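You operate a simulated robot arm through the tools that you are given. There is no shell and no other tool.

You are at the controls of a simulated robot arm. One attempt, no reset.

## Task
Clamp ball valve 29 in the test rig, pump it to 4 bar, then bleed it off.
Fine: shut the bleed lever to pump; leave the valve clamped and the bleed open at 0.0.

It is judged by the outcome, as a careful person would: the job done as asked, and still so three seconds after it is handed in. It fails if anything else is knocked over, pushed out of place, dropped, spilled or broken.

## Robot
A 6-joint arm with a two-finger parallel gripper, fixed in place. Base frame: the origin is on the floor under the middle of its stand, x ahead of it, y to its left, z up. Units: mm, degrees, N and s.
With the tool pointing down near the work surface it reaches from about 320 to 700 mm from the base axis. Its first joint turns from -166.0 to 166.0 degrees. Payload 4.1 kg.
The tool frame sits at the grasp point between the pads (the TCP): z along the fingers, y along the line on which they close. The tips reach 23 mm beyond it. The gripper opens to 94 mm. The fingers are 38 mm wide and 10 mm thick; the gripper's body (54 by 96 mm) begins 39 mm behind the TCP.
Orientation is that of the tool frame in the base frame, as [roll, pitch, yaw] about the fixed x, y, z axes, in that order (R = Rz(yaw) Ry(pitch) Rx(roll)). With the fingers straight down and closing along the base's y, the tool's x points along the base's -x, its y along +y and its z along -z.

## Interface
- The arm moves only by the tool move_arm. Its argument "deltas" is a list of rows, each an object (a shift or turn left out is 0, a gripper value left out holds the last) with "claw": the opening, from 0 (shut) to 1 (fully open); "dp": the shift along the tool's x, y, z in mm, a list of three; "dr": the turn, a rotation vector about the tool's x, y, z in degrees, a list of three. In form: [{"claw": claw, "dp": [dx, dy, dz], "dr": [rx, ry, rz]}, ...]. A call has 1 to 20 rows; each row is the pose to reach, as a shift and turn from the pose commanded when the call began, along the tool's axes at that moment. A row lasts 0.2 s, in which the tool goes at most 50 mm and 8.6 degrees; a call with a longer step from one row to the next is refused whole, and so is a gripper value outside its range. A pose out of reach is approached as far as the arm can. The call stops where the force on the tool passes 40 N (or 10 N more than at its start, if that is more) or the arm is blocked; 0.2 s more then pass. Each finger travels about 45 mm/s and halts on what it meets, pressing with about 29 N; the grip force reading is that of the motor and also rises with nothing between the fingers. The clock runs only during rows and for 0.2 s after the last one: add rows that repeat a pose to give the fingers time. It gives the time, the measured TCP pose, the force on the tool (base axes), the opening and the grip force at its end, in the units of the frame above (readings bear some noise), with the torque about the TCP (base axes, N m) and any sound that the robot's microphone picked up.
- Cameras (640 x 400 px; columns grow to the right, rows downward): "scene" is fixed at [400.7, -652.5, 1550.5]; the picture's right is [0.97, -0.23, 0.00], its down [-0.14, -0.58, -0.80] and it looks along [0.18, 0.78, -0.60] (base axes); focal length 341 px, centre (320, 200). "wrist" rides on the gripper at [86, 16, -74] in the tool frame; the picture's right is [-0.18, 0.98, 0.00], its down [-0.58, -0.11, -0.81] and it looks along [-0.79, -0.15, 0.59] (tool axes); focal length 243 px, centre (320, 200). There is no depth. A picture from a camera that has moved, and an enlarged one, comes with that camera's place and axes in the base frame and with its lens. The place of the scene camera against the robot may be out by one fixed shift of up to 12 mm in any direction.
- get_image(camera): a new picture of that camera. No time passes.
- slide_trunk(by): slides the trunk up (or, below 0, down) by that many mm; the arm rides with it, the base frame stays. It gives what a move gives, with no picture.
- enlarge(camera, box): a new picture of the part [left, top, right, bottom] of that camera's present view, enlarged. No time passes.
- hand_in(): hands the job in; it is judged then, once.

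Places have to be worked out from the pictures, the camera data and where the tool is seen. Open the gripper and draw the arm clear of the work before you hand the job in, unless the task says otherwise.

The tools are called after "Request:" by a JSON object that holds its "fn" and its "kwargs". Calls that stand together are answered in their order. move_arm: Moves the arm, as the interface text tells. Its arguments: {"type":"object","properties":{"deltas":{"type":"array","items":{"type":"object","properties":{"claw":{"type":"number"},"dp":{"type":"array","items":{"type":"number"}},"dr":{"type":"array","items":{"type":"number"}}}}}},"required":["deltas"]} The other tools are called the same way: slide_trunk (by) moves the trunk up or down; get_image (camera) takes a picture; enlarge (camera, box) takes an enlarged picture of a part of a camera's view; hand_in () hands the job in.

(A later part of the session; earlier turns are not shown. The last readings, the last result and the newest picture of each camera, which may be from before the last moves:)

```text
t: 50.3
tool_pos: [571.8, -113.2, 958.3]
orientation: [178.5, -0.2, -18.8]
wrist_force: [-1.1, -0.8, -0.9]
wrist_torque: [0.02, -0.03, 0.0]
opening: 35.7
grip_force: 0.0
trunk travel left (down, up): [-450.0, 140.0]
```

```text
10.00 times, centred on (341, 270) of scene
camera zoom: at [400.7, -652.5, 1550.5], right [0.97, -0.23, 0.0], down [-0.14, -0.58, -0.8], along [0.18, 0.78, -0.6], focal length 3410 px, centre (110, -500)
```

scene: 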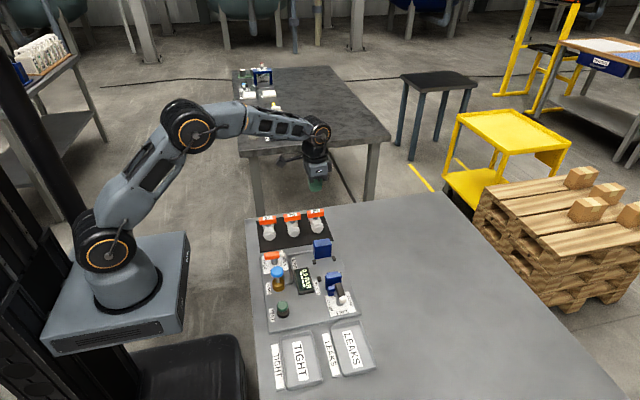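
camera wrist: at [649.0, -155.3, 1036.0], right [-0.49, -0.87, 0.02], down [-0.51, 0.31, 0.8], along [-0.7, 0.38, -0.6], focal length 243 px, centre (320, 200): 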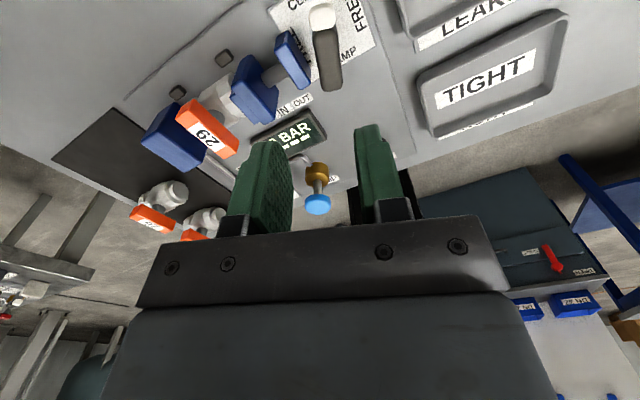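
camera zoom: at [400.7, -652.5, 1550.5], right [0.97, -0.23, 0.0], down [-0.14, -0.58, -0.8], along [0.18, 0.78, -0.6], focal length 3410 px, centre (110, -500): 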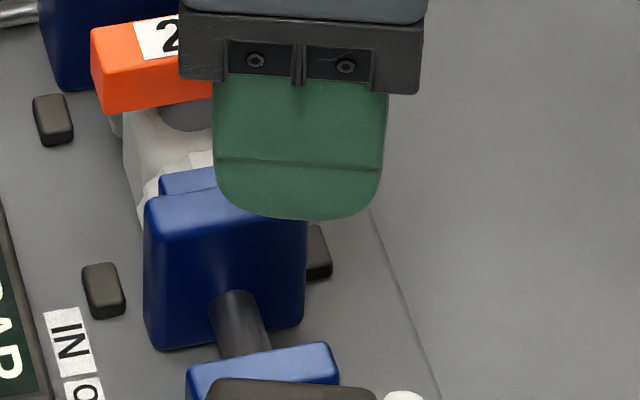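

Pads are against the valve; the bar's geometry now gives pivot (576.2, −124.5) and lever angle 71°, ~19° short of CLAMP. I square up the tilt, centre over the bar, and swing the tool 180° at height.

Request:
{"fn": "move_arm", "kwargs": {"deltas": [{"dp": [1, 3, 0], "dr": [0.5, 0, 0]}, {"dp": [2, 6, 0], "dr": [1, 0, 0]}, {"dp": [3.2, 9.3, 0], "dr": [1.5, 0, 0]}, {"dp": [3.2, 9.3, 0], "dr": [1.5, 0, 0]}]}}

Request:
{"fn": "move_arm", "kwargs": {"deltas": [{"dr": [0, 0, 8.2]}, {"dr": [0, 0, 16.4]}, {"dr": [0, 0, 24.6]}, {"dr": [0, 0, 32.8]}, {"dr": [0, 0, 41]}, {"dr": [0, 0, 49.2]}, {"dr": [0, 0, 57.4]}, {"dr": [0, 0, 65.6]}, {"dr": [0, 0, 73.8]}, {"dr": [0, 0, 82]}, {"dr": [0, 0, 90]}, {"dr": [0, 0, 90]}]}}

Request:
{"fn": "move_arm", "kwargs": {"deltas": [{"dr": [0, 0, 8.2]}, {"dr": [0, 0, 16.4]}, {"dr": [0, 0, 24.6]}, {"dr": [0, 0, 32.8]}, {"dr": [0, 0, 41]}, {"dr": [0, 0, 49.2]}, {"dr": [0, 0, 57.4]}, {"dr": [0, 0, 65.6]}, {"dr": [0, 0, 73.8]}, {"dr": [0, 0, 82]}, {"dr": [0, 0, 90]}, {"dr": [0, 0, 90]}]}}

Request:
{"fn": "get_image", "kwargs": {"camera": "wrist"}}

```text
t: 51.3
tool_pos: [574.8, -110.3, 958.2]
orientation: [179.7, -0.5, -19.2]
wrist_force: [0.3, 0.1, -0.1]
wrist_torque: [-0.02, 0.02, -0.01]
opening: 35.8
grip_force: 0.0
out of reach, approached as far as the arm can: row 2, 3, 4
trunk travel left (down, up): [-450.0, 140.0]
```

```text
t: 53.9
tool_pos: [573.8, -111.3, 958.7]
orientation: [-179.6, 0.1, -108.8]
wrist_force: [0.3, 0.3, -0.3]
wrist_torque: [-0.01, -0.01, -0.02]
opening: 35.8
grip_force: 0.1
trunk travel left (down, up): [-450.0, 140.0]
```

```text
t: 56.5
tool_pos: [573.7, -111.0, 959.2]
orientation: [180.0, 0.2, 161.2]
wrist_force: [0.1, -0.7, 0.2]
wrist_torque: [0.03, 0.01, -0.01]
opening: 35.9
grip_force: 0.1
trunk travel left (down, up): [-450.0, 140.0]
```

```text
taken
camera wrist: at [497.4, -68.3, 1034.8], right [0.49, 0.87, 0.0], down [0.51, -0.29, 0.81], along [0.71, -0.4, -0.59], focal length 243 px, centre (320, 200)
```

wrist: 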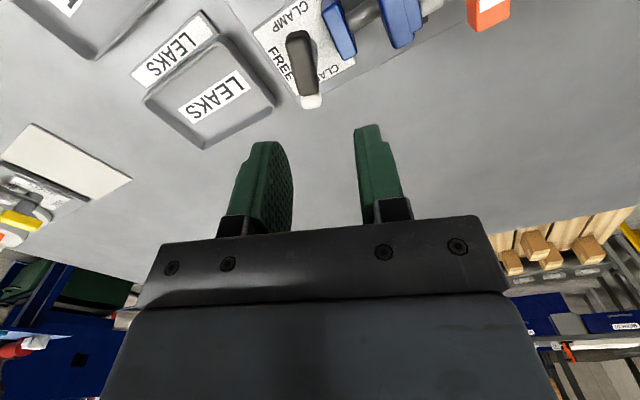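

I zoom in to fix the lever's position from this side.

Request:
{"fn": "enlarge", "kwargs": {"camera": "wrist", "box": [240, 0, 400, 120]}}

```text
3.33 times, centred on (320, 60) of wrist
camera zoom: at [497.4, -68.3, 1034.8], right [0.49, 0.87, 0.0], down [0.51, -0.29, 0.81], along [0.71, -0.4, -0.59], focal length 809 px, centre (320, 667)
```

zoom: 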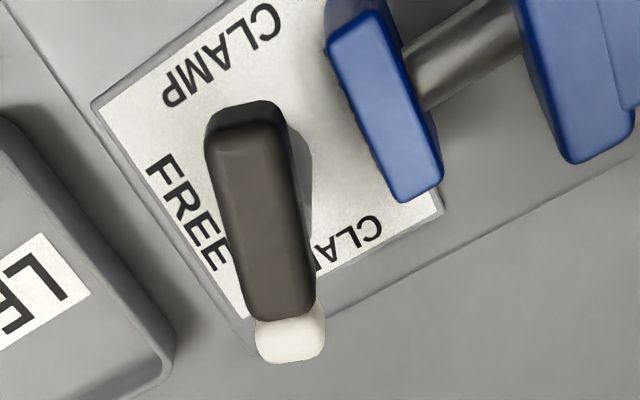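

Lever angle confirmed at −19° from +x. I move over the bar and descend to just above it.

Request:
{"fn": "move_arm", "kwargs": {"deltas": [{"dp": [-1, -6, 15]}, {"dp": [-2.4, -12.5, 35]}, {"dp": [-2.4, -12.5, 60]}, {"dp": [-2.4, -12.5, 80]}, {"dp": [-2.4, -12.5, 80]}]}}

Request:
{"fn": "get_image", "kwargs": {"camera": "wrist"}}

Request:
{"fn": "enlarge", "kwargs": {"camera": "scene", "box": [300, 240, 380, 305]}}

```text
t: 57.7
tool_pos: [573.5, -125.8, 879.6]
orientation: [179.9, 0.3, 161.4]
wrist_force: [0.7, -0.9, -0.5]
wrist_torque: [0.01, 0.0, -0.01]
opening: 35.6
grip_force: 0.0
trunk travel left (down, up): [-450.0, 140.0]
```

```text
taken
camera wrist: at [495.6, -81.1, 954.6], right [0.49, 0.87, 0.0], down [0.51, -0.29, 0.81], along [0.71, -0.39, -0.59], focal length 243 px, centre (320, 200)
```

wrist: 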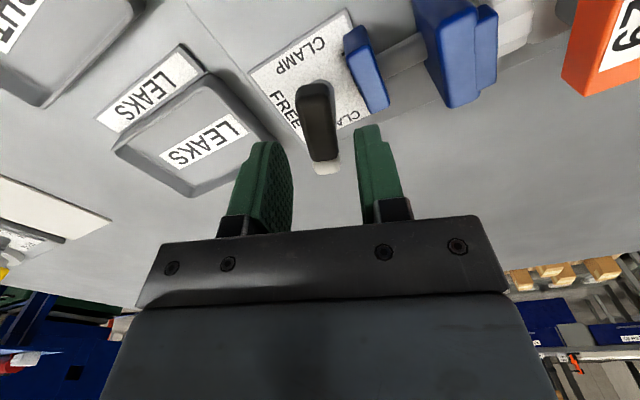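

```text
6.15 times, centred on (340, 272) of scene
camera zoom: at [400.7, -652.5, 1550.5], right [0.97, -0.23, 0.0], down [-0.14, -0.58, -0.8], along [0.18, 0.78, -0.6], focal length 2098 px, centre (197, -246)
```

zoom: 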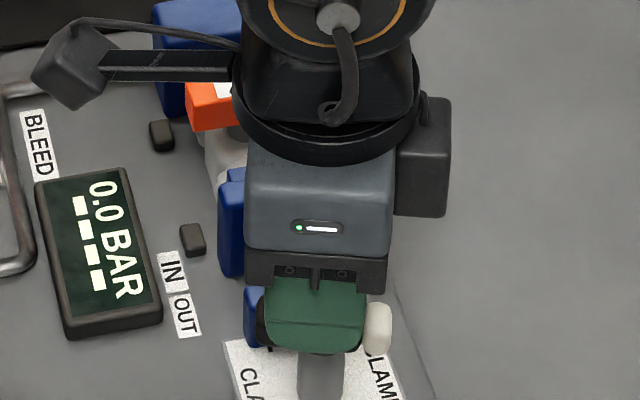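

Aligned and centred on the bar. I lower 30 mm and close.

Request:
{"fn": "move_arm", "kwargs": {"deltas": [{"dp": [0, 0, 8]}, {"dp": [0, 0, 16]}, {"dp": [0, 0, 24]}, {"dp": [0, 0, 30]}, {"dp": [0, 0, 30]}]}}

Request:
{"fn": "move_arm", "kwargs": {"deltas": [{"claw": 0.2}, {"claw": 0.1}, {"claw": 0.0}, {"claw": 0.0}, {"claw": 0.0}]}}

Request:
{"fn": "enlarge", "kwargs": {"camera": "wrist", "box": [200, 60, 412, 220]}}

```text
t: 58.9
tool_pos: [573.1, -123.6, 848.9]
orientation: [179.9, 0.3, 161.3]
wrist_force: [-0.6, -0.1, 0.3]
wrist_torque: [-0.01, -0.02, 0.0]
opening: 36.0
grip_force: 0.0
trunk travel left (down, up): [-450.0, 140.0]
```

```text
t: 60.1
tool_pos: [573.0, -123.2, 848.1]
orientation: [179.9, 0.3, 161.3]
wrist_force: [-1.4, -2.3, -1.5]
wrist_torque: [-0.21, -0.06, 0.01]
opening: 19.9
grip_force: 44.8
trunk travel left (down, up): [-450.0, 140.0]
```

```text
2.50 times, centred on (306, 140) of wrist
camera zoom: at [496.0, -81.4, 924.6], right [0.49, 0.87, 0.0], down [0.51, -0.29, 0.81], along [0.71, -0.39, -0.59], focal length 606 px, centre (355, 350)
```

zoom: 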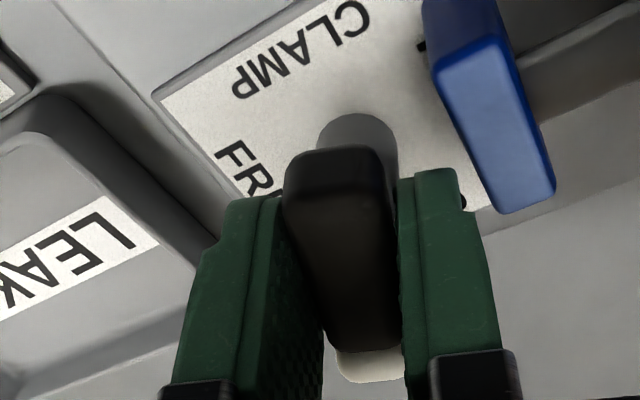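

Good grip with little load. I turn the remaining 19° in small steps.

Request:
{"fn": "move_arm", "kwargs": {"deltas": [{"dp": [-0.01, -0.28, 0], "dr": [0, 0, -4]}, {"dp": [-0.04, -0.56, 0], "dr": [0, 0, -8]}, {"dp": [-0.09, -0.83, 0], "dr": [0, 0, -12]}, {"dp": [-0.16, -1.1, 0], "dr": [0, 0, -16]}, {"dp": [-0.22, -1.3, 0], "dr": [0, 0, -19]}, {"dp": [-0.22, -1.3, 0], "dr": [0, 0, -19]}]}}

Request:
{"fn": "enlarge", "kwargs": {"camera": "wrist", "box": [200, 60, 412, 220]}}

```text
t: 61.5
tool_pos: [572.2, -125.1, 848.4]
orientation: [-180.0, 0.2, -179.8]
wrist_force: [-0.4, -1.0, 1.4]
wrist_torque: [-0.13, 0.84, -0.23]
opening: 19.8
grip_force: 44.7
trunk travel left (down, up): [-450.0, 140.0]
```

```text
2.50 times, centred on (306, 140) of wrist
camera zoom: at [485.9, -109.8, 924.6], right [0.18, 0.98, 0.0], down [0.58, -0.11, 0.81], along [0.8, -0.14, -0.59], focal length 606 px, centre (355, 350)
```

zoom: 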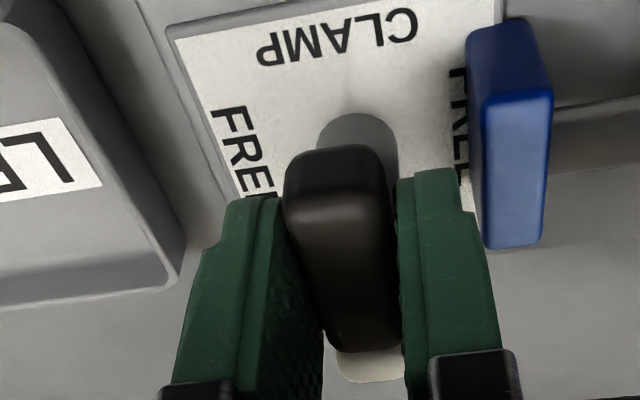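

The lever now lies along x at CLAMP. I nudge 3° more to feel whether it is at its stop.

Request:
{"fn": "move_arm", "kwargs": {"deltas": [{"dp": [0, -0.1, 0], "dr": [0, 0, -1.5]}, {"dp": [0, -0.2, 0], "dr": [0, 0, -3]}, {"dp": [0, -0.2, 0], "dr": [0, 0, -3]}]}}

```text
t: 62.3
tool_pos: [574.0, -125.3, 849.0]
orientation: [-180.0, 0.4, -176.8]
wrist_force: [-0.2, -1.3, -4.1]
wrist_torque: [-0.48, -0.51, -0.88]
opening: 19.6
grip_force: 45.3
trunk travel left (down, up): [-450.0, 140.0]
```

Torque jumps at +3°, so the lever is at its end stop. I come back to square, open, and rise to inspect.

Request:
{"fn": "move_arm", "kwargs": {"deltas": [{"dp": [0, 0.1, 0], "dr": [0, 0, 1.5]}, {"dp": [0, 0.1, 0], "dr": [0, 0, 1.5], "claw": 0.25}, {"dp": [0, 0.1, 0], "dr": [0, 0, 1.5], "claw": 0.38}, {"dp": [0, 0.1, 0], "dr": [0, 0, 1.5], "claw": 0.38}, {"dp": [0, 0.1, 0], "dr": [0, 0, 1.5], "claw": 0.38}]}}

Request:
{"fn": "move_arm", "kwargs": {"deltas": [{"dp": [0, 0, -8]}, {"dp": [0, 0, -25]}, {"dp": [0, 0, -50]}, {"dp": [0, 0, -80]}, {"dp": [20, 20, -110]}, {"dp": [50, 50, -140]}, {"dp": [80, 80, -155]}, {"dp": [80, 80, -155]}]}}

Request:
{"fn": "get_image", "kwargs": {"camera": "wrist"}}

Request:
{"fn": "enlarge", "kwargs": {"camera": "scene", "box": [300, 230, 380, 300]}}

```text
t: 63.5
tool_pos: [573.2, -126.0, 850.3]
orientation: [-180.0, 0.3, -178.3]
wrist_force: [0.9, -0.5, -0.7]
wrist_torque: [-0.02, -0.03, 0.04]
opening: 35.9
grip_force: 0.0
trunk travel left (down, up): [-450.0, 140.0]
```

```text
refused: row 6 steps farther than a row can; nothing moved
```

```text
taken
camera wrist: at [485.6, -111.8, 924.8], right [0.15, 0.99, 0.0], down [0.58, -0.09, 0.81], along [0.8, -0.12, -0.59], focal length 243 px, centre (320, 200)
```

wrist: 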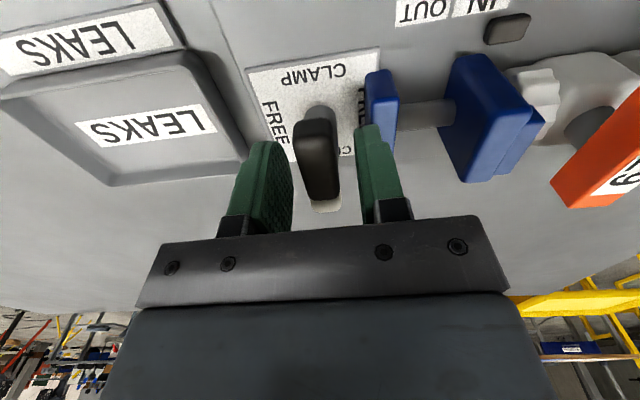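

```text
5.71 times, centred on (340, 265) of scene
camera zoom: at [400.7, -652.5, 1550.5], right [0.97, -0.23, 0.0], down [-0.14, -0.58, -0.8], along [0.18, 0.78, -0.6], focal length 1948 px, centre (206, -171)
```

zoom: 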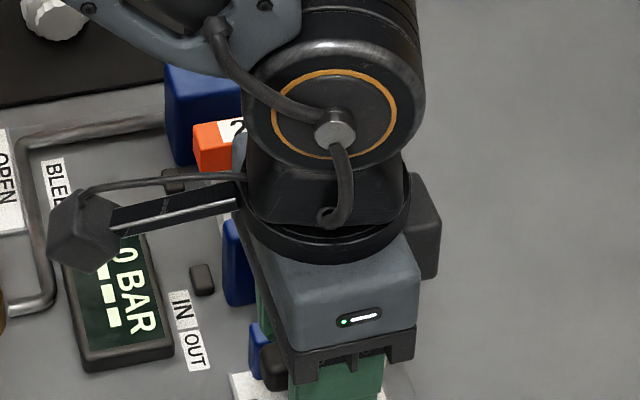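

Released. I rise in smaller steps, drawing back and left, and square the yaw.

Request:
{"fn": "move_arm", "kwargs": {"deltas": [{"dp": [0, 0, -8]}, {"dp": [0, 0, -25]}, {"dp": [0, 0, -50]}, {"dp": [0, 0, -80]}, {"dp": [10, 10, -110], "dr": [0, 0, 1.7]}, {"dp": [30, 30, -135], "dr": [0, 0, 1.7]}, {"dp": [55, 55, -155], "dr": [0, 0, 1.7]}, {"dp": [80, 80, -155], "dr": [0, 0, 1.7]}, {"dp": [80, 80, -155], "dr": [0, 0, 1.7]}]}}

Request:
{"fn": "get_image", "kwargs": {"camera": "wrist"}}

Request:
{"fn": "enlarge", "kwargs": {"camera": "wrist", "box": [140, 0, 460, 200]}}

Request:
{"fn": "enlarge", "kwargs": {"camera": "scene", "box": [300, 230, 380, 300]}}

```text
t: 65.5
tool_pos: [489.1, -46.7, 1004.4]
orientation: [-180.0, 0.4, -179.9]
wrist_force: [-0.2, 0.8, 0.8]
wrist_torque: [0.01, 0.0, 0.01]
opening: 35.6
grip_force: 0.0
trunk travel left (down, up): [-450.0, 140.0]
```

```text
taken
camera wrist: at [401.4, -31.7, 1079.5], right [0.18, 0.98, 0.0], down [0.58, -0.11, 0.81], along [0.8, -0.15, -0.59], focal length 243 px, centre (320, 200)
```

wrist: 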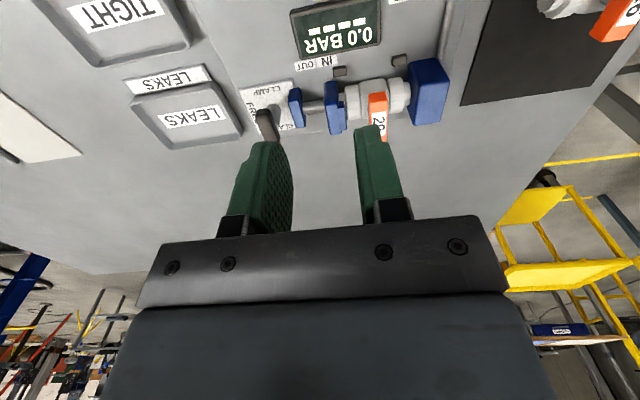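

```text
2.00 times, centred on (300, 100) of wrist
camera zoom: at [401.4, -31.7, 1079.5], right [0.18, 0.98, 0.0], down [0.58, -0.11, 0.81], along [0.8, -0.15, -0.59], focal length 485 px, centre (360, 400)
```

zoom: 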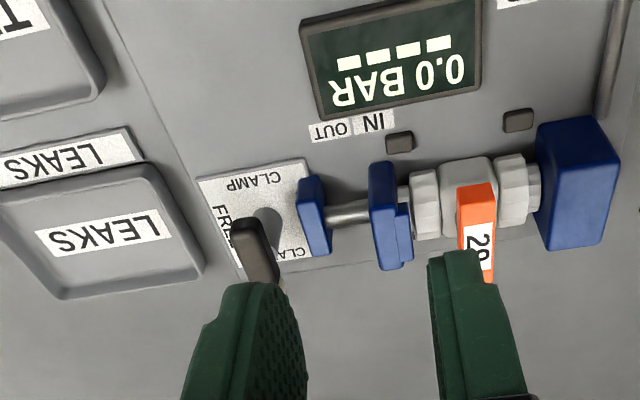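

```text
5.71 times, centred on (340, 265) of scene
camera zoom: at [400.7, -652.5, 1550.5], right [0.97, -0.23, 0.0], down [-0.14, -0.58, -0.8], along [0.18, 0.78, -0.6], focal length 1948 px, centre (206, -171)
```

zoom: 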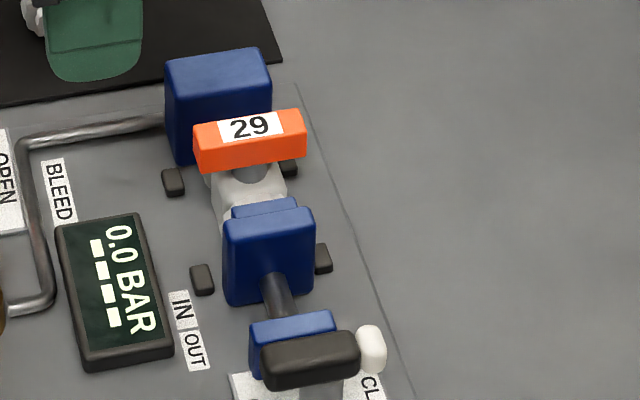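

Valve 29 is firmly between the jaws and the lever rests at CLAMP. Next the bleed lever: I move above it (about x 425, y 60), staying high.

Request:
{"fn": "move_arm", "kwargs": {"deltas": [{"dp": [10, 20, 10]}, {"dp": [22, 45, 22]}, {"dp": [34, 70, 36]}, {"dp": [47, 92, 50]}, {"dp": [59, 106.7, 64]}, {"dp": [59, 106.7, 64]}]}}

Request:
{"fn": "get_image", "kwargs": {"camera": "wrist"}}

Request:
{"fn": "enlarge", "kwargs": {"camera": "wrist", "box": [200, 0, 440, 150]}}

Request:
{"fn": "enlarge", "kwargs": {"camera": "scene", "box": [245, 215, 325, 285]}}

```text
t: 66.9
tool_pos: [430.8, 59.4, 939.6]
orientation: [180.0, 0.3, -179.9]
wrist_force: [0.8, 0.5, -0.7]
wrist_torque: [0.05, 0.01, -0.02]
opening: 35.8
grip_force: 0.1
trunk travel left (down, up): [-450.0, 140.0]
```

```text
taken
camera wrist: at [344.2, 75.4, 1014.5], right [0.18, 0.98, 0.0], down [0.58, -0.11, 0.81], along [0.8, -0.15, -0.59], focal length 243 px, centre (320, 200)
```

wrist: 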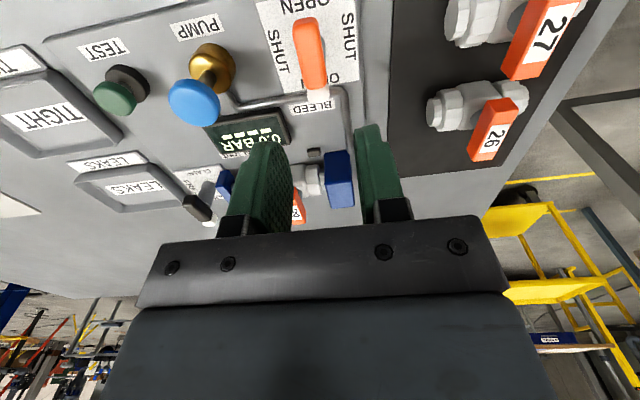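

```text
2.67 times, centred on (320, 75) of wrist
camera zoom: at [344.2, 75.4, 1014.5], right [0.18, 0.98, 0.0], down [0.58, -0.11, 0.81], along [0.8, -0.15, -0.59], focal length 647 px, centre (320, 533)
```

zoom: 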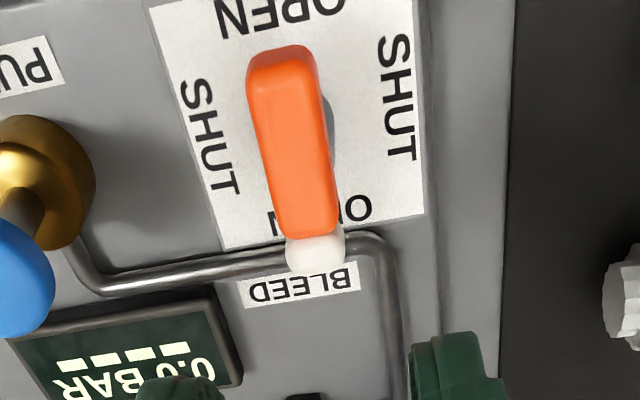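

```text
5.71 times, centred on (285, 250) of scene
camera zoom: at [400.7, -652.5, 1550.5], right [0.97, -0.23, 0.0], down [-0.14, -0.58, -0.8], along [0.18, 0.78, -0.6], focal length 1948 px, centre (520, -86)
```

zoom: 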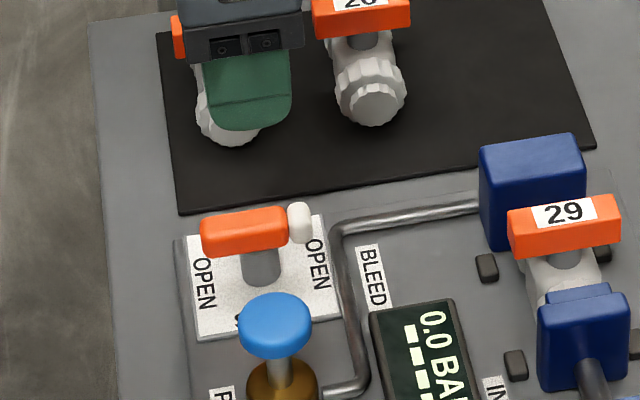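

The bleed plate spans x 393–466, y 17–90 (pivot ≈(429.3, 54)), and the orange bar's top works out near z≈828, pointing +x at OPEN. I descend over the bar, pausing above it.

Request:
{"fn": "move_arm", "kwargs": {"deltas": [{"dp": [3, -3, 15]}, {"dp": [6, -5.4, 35]}, {"dp": [6, -5.4, 55]}, {"dp": [6, -5.4, 70]}, {"dp": [6, -5.4, 70]}]}}

Request:
{"fn": "get_image", "kwargs": {"camera": "wrist"}}

Request:
{"fn": "enlarge", "kwargs": {"camera": "wrist", "box": [200, 40, 440, 200]}}

Request:
{"fn": "enlarge", "kwargs": {"camera": "scene", "box": [245, 215, 325, 285]}}

```text
t: 68.1
tool_pos: [425.6, 53.9, 869.2]
orientation: [180.0, 0.3, -179.8]
wrist_force: [-0.6, -0.2, 0.2]
wrist_torque: [-0.02, 0.0, 0.01]
opening: 36.1
grip_force: 0.0
trunk travel left (down, up): [-450.0, 140.0]
```

```text
taken
camera wrist: at [338.9, 69.8, 944.5], right [0.18, 0.98, 0.0], down [0.58, -0.11, 0.81], along [0.8, -0.15, -0.59], focal length 243 px, centre (320, 200)
```

wrist: 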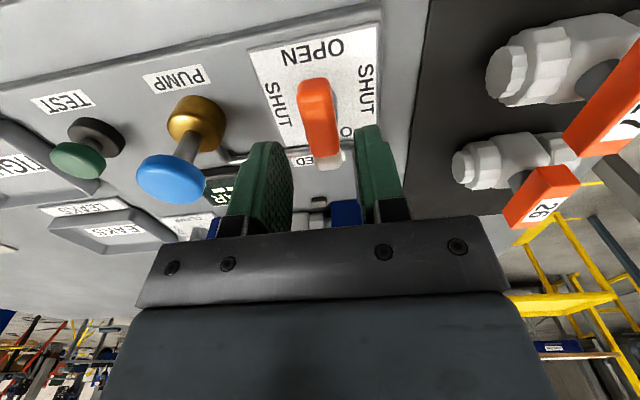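

```text
2.50 times, centred on (320, 120) of wrist
camera zoom: at [338.9, 69.8, 944.5], right [0.18, 0.98, 0.0], down [0.58, -0.11, 0.81], along [0.8, -0.15, -0.59], focal length 606 px, centre (320, 400)
```

zoom: 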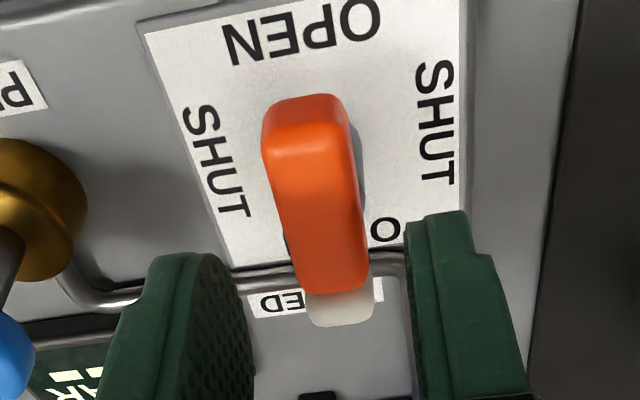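

```text
5.71 times, centred on (285, 250) of scene
camera zoom: at [400.7, -652.5, 1550.5], right [0.97, -0.23, 0.0], down [-0.14, -0.58, -0.8], along [0.18, 0.78, -0.6], focal length 1948 px, centre (520, -86)
```

zoom: 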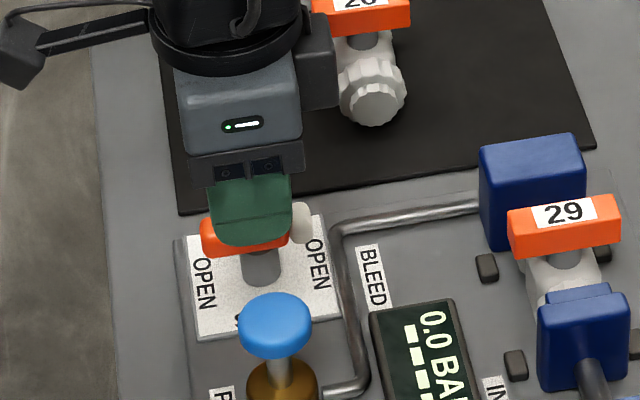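

Two-view check puts the bar's top at z≈839, spanning x 399–439 with pivot near x 426. I shift slightly to the tail side, lower to z≈843 and close on the bar.

Request:
{"fn": "move_arm", "kwargs": {"deltas": [{"dp": [2.5, 0.6, 6]}, {"dp": [5, 1.2, 13]}, {"dp": [5, 1.2, 20]}, {"dp": [5, 1.2, 26]}, {"dp": [5, 1.2, 26]}]}}

Request:
{"fn": "enlarge", "kwargs": {"camera": "wrist", "box": [200, 60, 440, 220]}}

Request:
{"fn": "enlarge", "kwargs": {"camera": "scene", "box": [245, 225, 309, 275]}}

```text
t: 69.3
tool_pos: [420.2, 55.1, 843.0]
orientation: [180.0, 0.3, -180.0]
wrist_force: [-0.1, -0.9, -0.7]
wrist_torque: [0.03, -0.02, -0.01]
opening: 35.7
grip_force: 0.0
trunk travel left (down, up): [-450.0, 140.0]
```

```text
2.50 times, centred on (320, 140) of wrist
camera zoom: at [333.3, 71.1, 918.4], right [0.18, 0.98, 0.0], down [0.58, -0.11, 0.81], along [0.8, -0.15, -0.59], focal length 606 px, centre (320, 350)
```

zoom: 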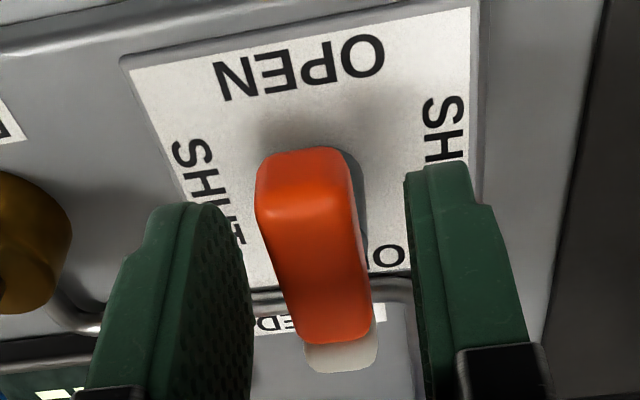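

```text
8.00 times, centred on (277, 250) of scene
camera zoom: at [400.7, -652.5, 1550.5], right [0.97, -0.23, 0.0], down [-0.14, -0.58, -0.8], along [0.18, 0.78, -0.6], focal length 2728 px, centre (664, -200)
```

zoom: 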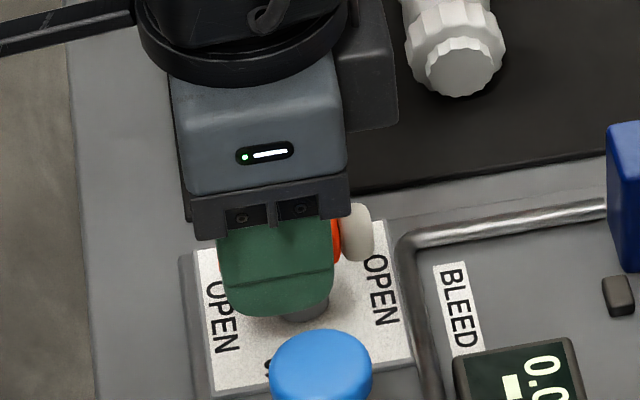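

The fingers bracket the orange bar, white tip clear. Closing.

Request:
{"fn": "move_arm", "kwargs": {"deltas": [{"claw": 0.2}, {"claw": 0.1}, {"claw": 0.0}, {"claw": 0.0}, {"claw": 0.0}]}}

Request:
{"fn": "move_arm", "kwargs": {"deltas": [{"dp": [0, -0.3, 0], "dr": [0, 0, -3]}, {"dp": [-0.03, -0.6, 0], "dr": [0, 0, -6]}, {"dp": [-0.03, -0.6, 0], "dr": [0, 0, -6]}]}}

```text
t: 70.5
tool_pos: [420.2, 54.4, 841.9]
orientation: [180.0, 0.3, 179.9]
wrist_force: [-0.4, -4.5, -2.3]
wrist_torque: [-0.22, -0.25, -0.13]
opening: 18.1
grip_force: 45.1
trunk travel left (down, up): [-450.0, 140.0]
```

```text
t: 71.3
tool_pos: [421.3, 54.3, 843.4]
orientation: [-180.0, 0.3, -174.0]
wrist_force: [-1.2, -0.6, -5.3]
wrist_torque: [0.05, 0.25, -2.09]
opening: 20.4
grip_force: 45.2
trunk travel left (down, up): [-450.0, 140.0]
```

Turning counter-clockwise meets a stop at once (2.1 N·m). I turn back and go the other way (tip toward −y), first only ~15° past the start.

Request:
{"fn": "move_arm", "kwargs": {"deltas": [{"dp": [-0.01, 0.3, 0], "dr": [0, 0, 3]}, {"dp": [-0.03, 0.63, 0], "dr": [0, 0, 6]}, {"dp": [-0.11, 1.14, 0], "dr": [0, 0, 11]}, {"dp": [-0.23, 1.65, 0], "dr": [0, 0, 16]}, {"dp": [-0.4, 2.15, 0], "dr": [0, 0, 21]}, {"dp": [-0.4, 2.15, 0], "dr": [0, 0, 21]}]}}

Request:
{"fn": "enlarge", "kwargs": {"camera": "wrist", "box": [200, 60, 440, 220]}}

```text
t: 72.7
tool_pos: [421.3, 57.2, 842.7]
orientation: [179.9, 0.3, 165.0]
wrist_force: [-1.1, -1.7, -9.2]
wrist_torque: [-0.55, -1.35, -0.01]
opening: 17.9
grip_force: 45.0
trunk travel left (down, up): [-450.0, 140.0]
```

```text
2.50 times, centred on (320, 140) of wrist
camera zoom: at [341.2, 94.3, 918.7], right [0.43, 0.9, 0.0], down [0.53, -0.26, 0.81], along [0.73, -0.35, -0.59], focal length 606 px, centre (320, 350)
```

zoom: 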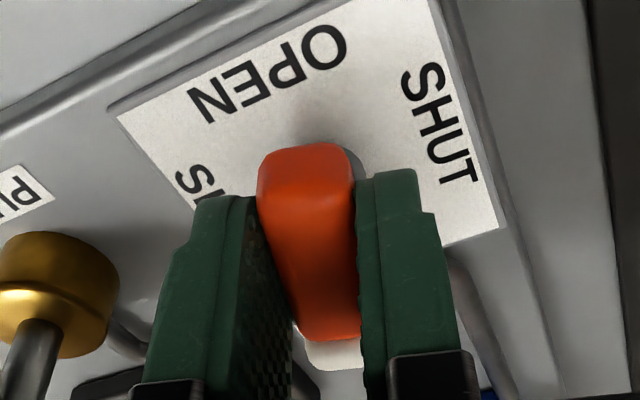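

The lever follows this way with no z-torque. I continue another 30°.

Request:
{"fn": "move_arm", "kwargs": {"deltas": [{"dp": [-0.02, 0.52, 0], "dr": [0, 0, 5]}, {"dp": [-0.09, 1.04, 0], "dr": [0, 0, 10]}, {"dp": [-0.2, 1.55, 0], "dr": [0, 0, 15]}, {"dp": [-0.36, 2.05, 0], "dr": [0, 0, 20]}, {"dp": [-0.56, 2.54, 0], "dr": [0, 0, 25]}, {"dp": [-0.8, 3.0, 0], "dr": [0, 0, 30]}, {"dp": [-0.8, 3.0, 0], "dr": [0, 0, 30]}]}}

Request:
{"fn": "enlarge", "kwargs": {"camera": "wrist", "box": [200, 60, 440, 220]}}

Request:
{"fn": "enlarge", "kwargs": {"camera": "scene", "box": [245, 215, 325, 285]}}

```text
t: 74.3
tool_pos: [422.0, 60.5, 843.1]
orientation: [179.6, 0.2, 135.0]
wrist_force: [4.6, 7.8, -5.7]
wrist_torque: [-0.73, -0.36, 0.07]
opening: 17.8
grip_force: 45.2
trunk travel left (down, up): [-450.0, 140.0]
```

```text
2.50 times, centred on (320, 140) of wrist
camera zoom: at [372.8, 132.2, 918.9], right [0.83, 0.56, 0.01], down [0.33, -0.49, 0.81], along [0.46, -0.67, -0.59], focal length 606 px, centre (320, 350)
```

zoom: 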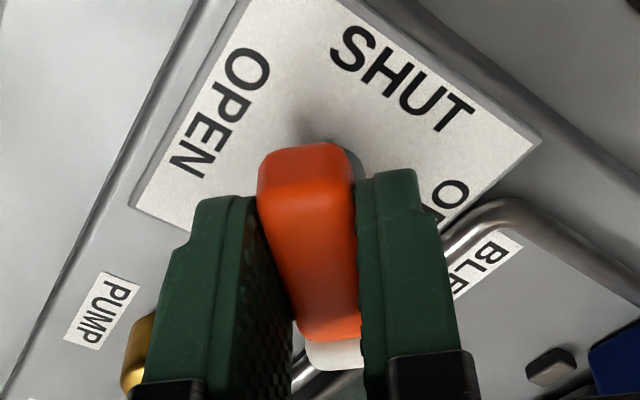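

```text
5.71 times, centred on (285, 250) of scene
camera zoom: at [400.7, -652.5, 1550.5], right [0.97, -0.23, 0.0], down [-0.14, -0.58, -0.8], along [0.18, 0.78, -0.6], focal length 1948 px, centre (520, -86)
```

zoom: 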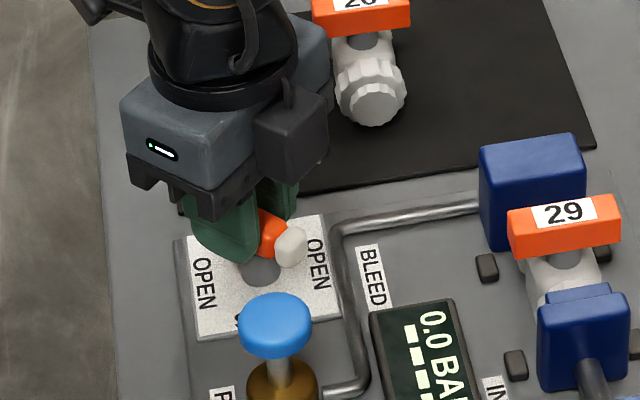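

At 45° with modest forces. Another 30°.

Request:
{"fn": "move_arm", "kwargs": {"deltas": [{"dp": [-0.02, 0.52, 0], "dr": [0, 0, 5]}, {"dp": [-0.09, 1.04, 0], "dr": [0, 0, 10]}, {"dp": [-0.2, 1.55, 0], "dr": [0, 0, 15]}, {"dp": [-0.36, 2.05, 0], "dr": [0, 0, 20]}, {"dp": [-0.56, 2.54, 0], "dr": [0, 0, 25]}, {"dp": [-0.8, 3.0, 0], "dr": [0, 0, 30]}, {"dp": [-0.8, 3.0, 0], "dr": [0, 0, 30]}]}}

Request:
{"fn": "enlarge", "kwargs": {"camera": "wrist", "box": [200, 60, 440, 220]}}

Request:
{"fn": "enlarge", "kwargs": {"camera": "scene", "box": [245, 205, 325, 285]}}

```text
t: 75.9
tool_pos: [425.7, 60.5, 842.8]
orientation: [179.7, 0.1, 105.0]
wrist_force: [9.3, 7.1, -4.9]
wrist_torque: [-1.19, -0.04, 0.07]
opening: 17.7
grip_force: 45.0
trunk travel left (down, up): [-450.0, 140.0]
```

```text
2.50 times, centred on (320, 140) of wrist
camera zoom: at [419.0, 149.2, 919.1], right [1.0, 0.08, 0.01], down [0.04, -0.59, 0.81], along [0.06, -0.8, -0.59], focal length 606 px, centre (320, 350)
```

zoom: 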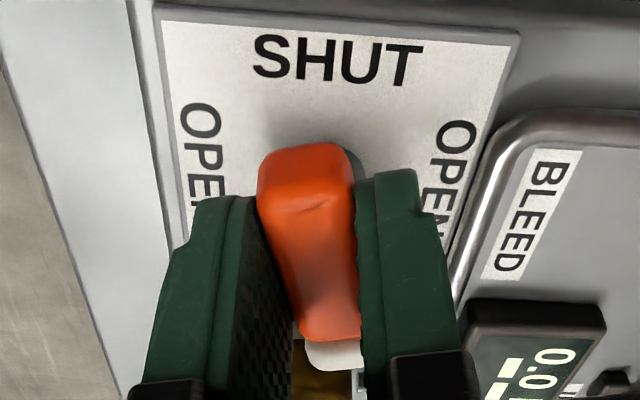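

```text
5.00 times, centred on (285, 245) of scene
camera zoom: at [400.7, -652.5, 1550.5], right [0.97, -0.23, 0.0], down [-0.14, -0.58, -0.8], along [0.18, 0.78, -0.6], focal length 1705 px, centre (495, -25)
```

zoom: 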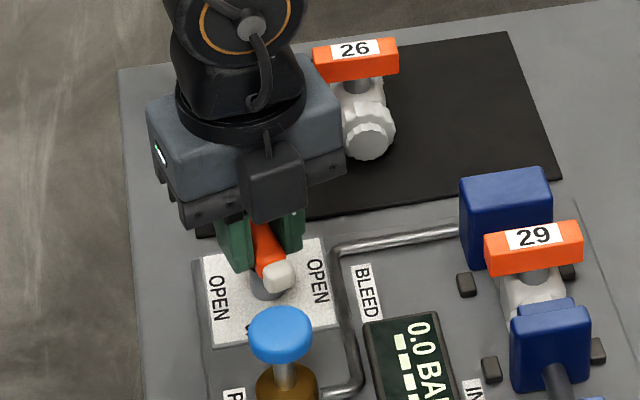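

At 75°. The last 15°, with a slightly larger arc to relieve the side load.

Request:
{"fn": "move_arm", "kwargs": {"deltas": [{"dp": [-0.02, 1.0, 0], "dr": [0, 0, 5]}, {"dp": [-0.09, 1.7, 0], "dr": [0, 0, 10]}, {"dp": [-0.2, 2.3, 0], "dr": [0, 0, 15]}, {"dp": [-0.2, 2.3, 0], "dr": [0, 0, 15]}]}}

Request:
{"fn": "enlarge", "kwargs": {"camera": "wrist", "box": [200, 60, 440, 220]}}

```text
t: 76.9
tool_pos: [428.1, 62.6, 842.5]
orientation: [179.7, 0.0, 89.9]
wrist_force: [8.5, 6.6, 4.5]
wrist_torque: [-1.12, 0.45, 0.07]
opening: 18.0
grip_force: 45.4
trunk travel left (down, up): [-450.0, 140.0]
```

```text
2.50 times, centred on (320, 140) of wrist
camera zoom: at [443.8, 148.1, 919.3], right [0.98, -0.18, 0.01], down [-0.11, -0.58, 0.81], along [-0.15, -0.79, -0.59], focal length 606 px, centre (320, 350)
```

zoom: 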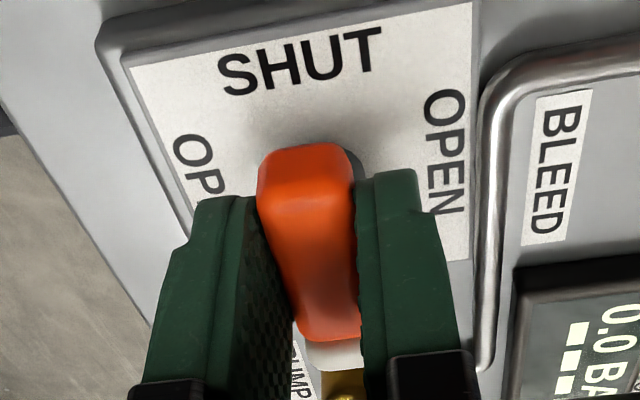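

The bar lies along the SHUT axis. I nudge 3° to feel for the end stop.

Request:
{"fn": "move_arm", "kwargs": {"deltas": [{"dp": [0, 0.2, 0], "dr": [0, 0, 1.5]}, {"dp": [0, 0.4, 0], "dr": [0, 0, 3]}, {"dp": [0, 0.4, 0], "dr": [0, 0, 3]}]}}

```text
t: 77.7
tool_pos: [428.1, 62.4, 843.0]
orientation: [179.6, 0.0, 87.2]
wrist_force: [8.5, 3.5, 5.2]
wrist_torque: [-0.73, 0.11, 2.05]
opening: 18.4
grip_force: 44.9
trunk travel left (down, up): [-450.0, 140.0]
```

Hard stop felt (2.05 N·m): the bleed is shut. I ease back, open and rise.

Request:
{"fn": "move_arm", "kwargs": {"deltas": [{"dp": [0, -0.2, 0], "dr": [0, 0, -1.5]}, {"dp": [0, -0.3, 0], "dr": [0, 0, -2.5]}, {"dp": [0, -0.3, 0], "dr": [0, 0, -2.5], "claw": 0.25}, {"dp": [0, -0.3, 0], "dr": [0, 0, -2.5], "claw": 0.38}, {"dp": [0, -0.3, 0], "dr": [0, 0, -2.5], "claw": 0.38}, {"dp": [0, -0.3, 0], "dr": [0, 0, -2.5], "claw": 0.38}]}}

Request:
{"fn": "move_arm", "kwargs": {"deltas": [{"dp": [0, 0, -8]}, {"dp": [0, 0, -25]}, {"dp": [0, 0, -50]}, {"dp": [0, 0, -80]}, {"dp": [0, 0, -100]}, {"dp": [0, 0, -100]}]}}

Request:
{"fn": "get_image", "kwargs": {"camera": "wrist"}}

Request:
{"fn": "enlarge", "kwargs": {"camera": "scene", "box": [245, 215, 345, 295]}}

```text
t: 79.1
tool_pos: [427.9, 61.3, 843.4]
orientation: [179.7, 0.0, 89.7]
wrist_force: [0.0, -0.7, 0.4]
wrist_torque: [0.02, -0.02, -0.02]
opening: 35.6
grip_force: 0.1
trunk travel left (down, up): [-450.0, 140.0]
```

```text
t: 80.5
tool_pos: [426.3, 62.0, 942.9]
orientation: [179.6, 0.0, 89.6]
wrist_force: [0.4, -0.7, 0.3]
wrist_torque: [0.03, 0.02, 0.01]
opening: 35.9
grip_force: 0.0
trunk travel left (down, up): [-450.0, 140.0]
```

```text
taken
camera wrist: at [443.0, 147.0, 1019.6], right [0.98, -0.19, 0.01], down [-0.12, -0.58, 0.81], along [-0.15, -0.79, -0.59], focal length 243 px, centre (320, 200)
```

wrist: 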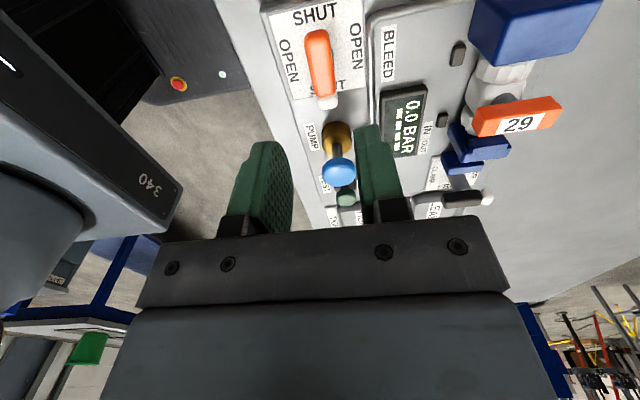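

```text
5.00 times, centred on (295, 255) of scene
camera zoom: at [400.7, -652.5, 1550.5], right [0.97, -0.23, 0.0], down [-0.14, -0.58, -0.8], along [0.18, 0.78, -0.6], focal length 1705 px, centre (445, -75)
```

zoom: 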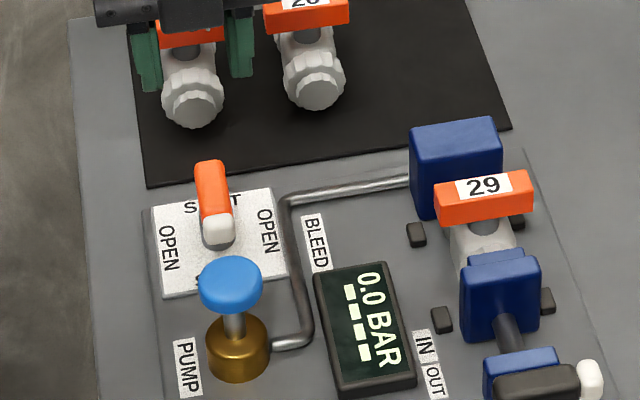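

Bleed lever at SHUT, gauge still 0.0. Now the pump plunger: I zoom on its blue knob to fix the centre and height.

Request:
{"fn": "enlarge", "kwargs": {"camera": "wrist", "box": [290, 100, 386, 220]}}

Request:
{"fn": "enlarge", "kwargs": {"camera": "scene", "box": [270, 260, 310, 300]}}

```text
3.33 times, centred on (338, 160) of wrist
camera zoom: at [443.0, 147.0, 1019.6], right [0.98, -0.19, 0.01], down [-0.12, -0.58, 0.81], along [-0.15, -0.79, -0.59], focal length 809 px, centre (260, 333)
```

zoom: 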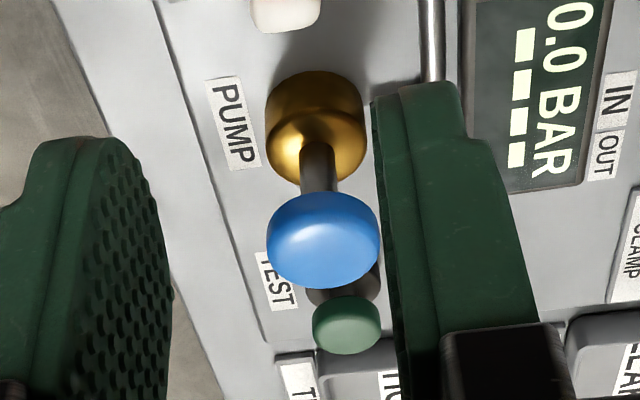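

```text
10.00 times, centred on (290, 280) of scene
camera zoom: at [400.7, -652.5, 1550.5], right [0.97, -0.23, 0.0], down [-0.14, -0.58, -0.8], along [0.18, 0.78, -0.6], focal length 3410 px, centre (620, -600)
```

zoom: 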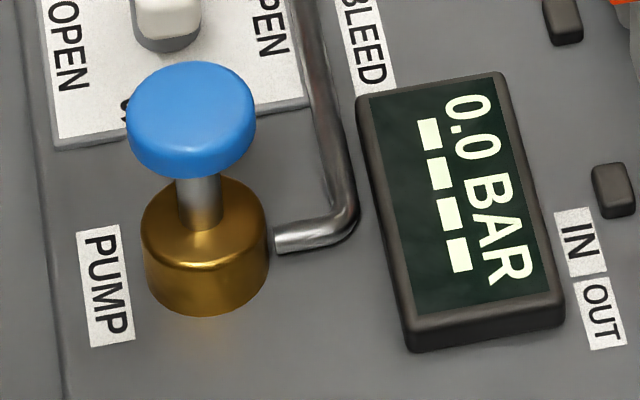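

The knob is centred at about (428, −33.5), ~34 mm across, top near z≈857. I close the fingers and go above it.

Request:
{"fn": "move_arm", "kwargs": {"deltas": [{"dp": [-15, 0, 0], "claw": 0.1}, {"dp": [-40, 0.5, 5], "claw": 0.0}, {"dp": [-65, 1, 12], "claw": 0.0}, {"dp": [-85, 1.5, 20], "claw": 0.0}, {"dp": [-95.5, 1.7, 23], "claw": 0.0}, {"dp": [-95.5, 1.7, 23], "claw": 0.0}]}}

Request:
{"fn": "get_image", "kwargs": {"camera": "wrist"}}

Request:
{"fn": "enlarge", "kwargs": {"camera": "scene", "box": [245, 225, 345, 305]}}

```text
t: 81.9
tool_pos: [426.8, -33.3, 920.7]
orientation: [179.8, 0.0, 89.6]
wrist_force: [0.3, -0.4, -0.2]
wrist_torque: [0.0, -0.01, 0.01]
opening: 0.3
grip_force: 28.8
trunk travel left (down, up): [-450.0, 140.0]
```

```text
taken
camera wrist: at [443.6, 51.8, 996.6], right [0.98, -0.19, 0.01], down [-0.12, -0.58, 0.81], along [-0.15, -0.79, -0.59], focal length 243 px, centre (320, 200)
```

wrist: 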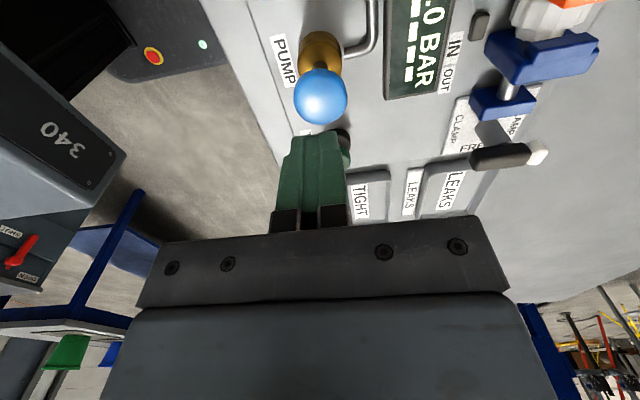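

```text
5.00 times, centred on (295, 265) of scene
camera zoom: at [400.7, -652.5, 1550.5], right [0.97, -0.23, 0.0], down [-0.14, -0.58, -0.8], along [0.18, 0.78, -0.6], focal length 1705 px, centre (445, -125)
```

zoom: 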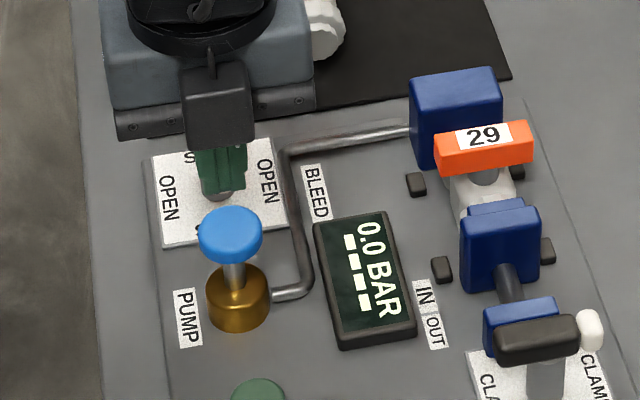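

The gauge is clearly visible in the scene view. I descend to just above the knob, then touch it in small steps.

Request:
{"fn": "move_arm", "kwargs": {"deltas": [{"dp": [0, 0, 12]}, {"dp": [0, 0, 24]}, {"dp": [0, 0, 33]}, {"dp": [0, 0, 33]}]}}

Request:
{"fn": "move_arm", "kwargs": {"deltas": [{"dp": [0, 0, 2]}, {"dp": [0, 0, 4]}, {"dp": [0, 0, 6]}, {"dp": [0, 0, 8]}, {"dp": [0, 0, 10]}, {"dp": [0, 0, 10]}]}}

Request:
{"fn": "enlarge", "kwargs": {"camera": "scene", "box": [245, 225, 345, 305]}}

```text
t: 82.9
tool_pos: [427.0, -34.1, 887.4]
orientation: [179.8, 0.0, 89.6]
wrist_force: [0.0, -0.5, 0.5]
wrist_torque: [0.0, -0.03, 0.0]
opening: 0.2
grip_force: 28.8
trunk travel left (down, up): [-450.0, 140.0]
```

```text
t: 84.3
tool_pos: [428.8, -35.3, 876.9]
orientation: [179.7, 0.0, 89.6]
wrist_force: [-0.5, 0.1, 2.6]
wrist_torque: [-0.01, 0.02, 0.02]
opening: 0.0
grip_force: 29.1
trunk travel left (down, up): [-450.0, 140.0]
```

```text
5.00 times, centred on (295, 265) of scene
camera zoom: at [400.7, -652.5, 1550.5], right [0.97, -0.23, 0.0], down [-0.14, -0.58, -0.8], along [0.18, 0.78, -0.6], focal length 1705 px, centre (445, -125)
```

zoom: 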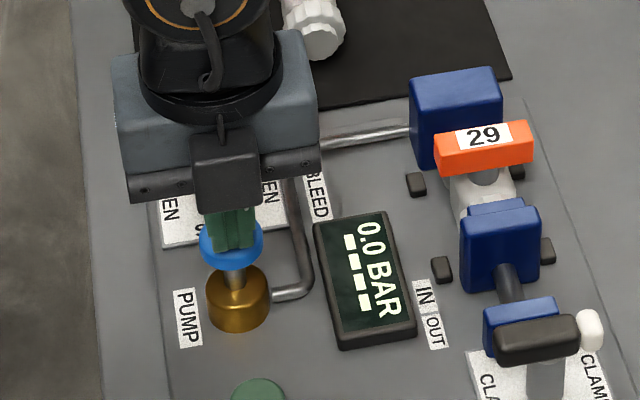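

Light spring contact (2.6 N) on the knob at TCP z≈877, centred. I press a further 8 mm and read the gauge.

Request:
{"fn": "move_arm", "kwargs": {"deltas": [{"dp": [0, 0, 2]}, {"dp": [0, 0, 4]}, {"dp": [0, 0, 6]}, {"dp": [0, 0, 8]}, {"dp": [0, 0, 8]}]}}

Request:
{"fn": "enlarge", "kwargs": {"camera": "scene", "box": [245, 225, 345, 305]}}

```text
t: 85.5
tool_pos: [428.4, -34.4, 868.6]
orientation: [179.6, 0.0, 89.6]
wrist_force: [0.5, -0.7, 3.9]
wrist_torque: [-0.01, -0.02, -0.02]
opening: 0.0
grip_force: 29.3
trunk travel left (down, up): [-450.0, 140.0]
```

```text
5.00 times, centred on (295, 265) of scene
camera zoom: at [400.7, -652.5, 1550.5], right [0.97, -0.23, 0.0], down [-0.14, -0.58, -0.8], along [0.18, 0.78, -0.6], focal length 1705 px, centre (445, -125)
```

zoom: 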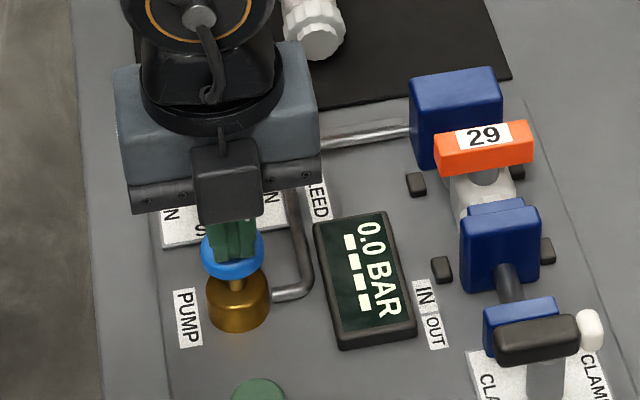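

Spring force only 3.9 N and the gauge still 0.0. I press another 6 mm.

Request:
{"fn": "move_arm", "kwargs": {"deltas": [{"dp": [0, 0, 2]}, {"dp": [0, 0, 4]}, {"dp": [0, 0, 6]}, {"dp": [0, 0, 6]}]}}

Request:
{"fn": "enlarge", "kwargs": {"camera": "scene", "box": [245, 225, 345, 305]}}

```text
t: 86.5
tool_pos: [427.7, -34.6, 864.1]
orientation: [179.5, 0.0, 89.5]
wrist_force: [0.4, 1.5, 9.8]
wrist_torque: [0.07, 0.02, -0.03]
opening: 0.2
grip_force: 29.3
trunk travel left (down, up): [-450.0, 140.0]
```

```text
5.00 times, centred on (295, 265) of scene
camera zoom: at [400.7, -652.5, 1550.5], right [0.97, -0.23, 0.0], down [-0.14, -0.58, -0.8], along [0.18, 0.78, -0.6], focal length 1705 px, centre (445, -125)
```

zoom: 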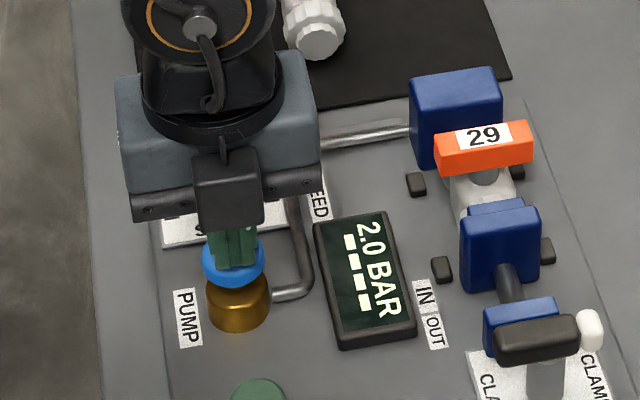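

One full stroke gave 2.0 bar. I let the plunger come up fully and check that the reading holds.

Request:
{"fn": "move_arm", "kwargs": {"deltas": [{"dp": [0, 0, -6]}, {"dp": [0, 0, -14]}, {"dp": [0, 0, -22]}, {"dp": [0, 0, -26]}, {"dp": [0, 0, -26]}]}}

Request:
{"fn": "enlarge", "kwargs": {"camera": "scene", "box": [245, 225, 345, 305]}}

```text
t: 87.7
tool_pos: [427.5, -35.2, 889.1]
orientation: [179.7, 0.0, 89.6]
wrist_force: [0.1, 0.1, 0.5]
wrist_torque: [0.0, -0.02, -0.04]
opening: 0.0
grip_force: 29.0
trunk travel left (down, up): [-450.0, 140.0]
```

```text
5.00 times, centred on (295, 265) of scene
camera zoom: at [400.7, -652.5, 1550.5], right [0.97, -0.23, 0.0], down [-0.14, -0.58, -0.8], along [0.18, 0.78, -0.6], focal length 1705 px, centre (445, -125)
```

zoom: 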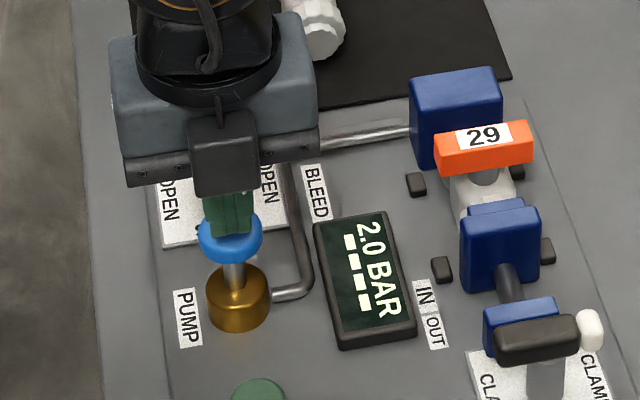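

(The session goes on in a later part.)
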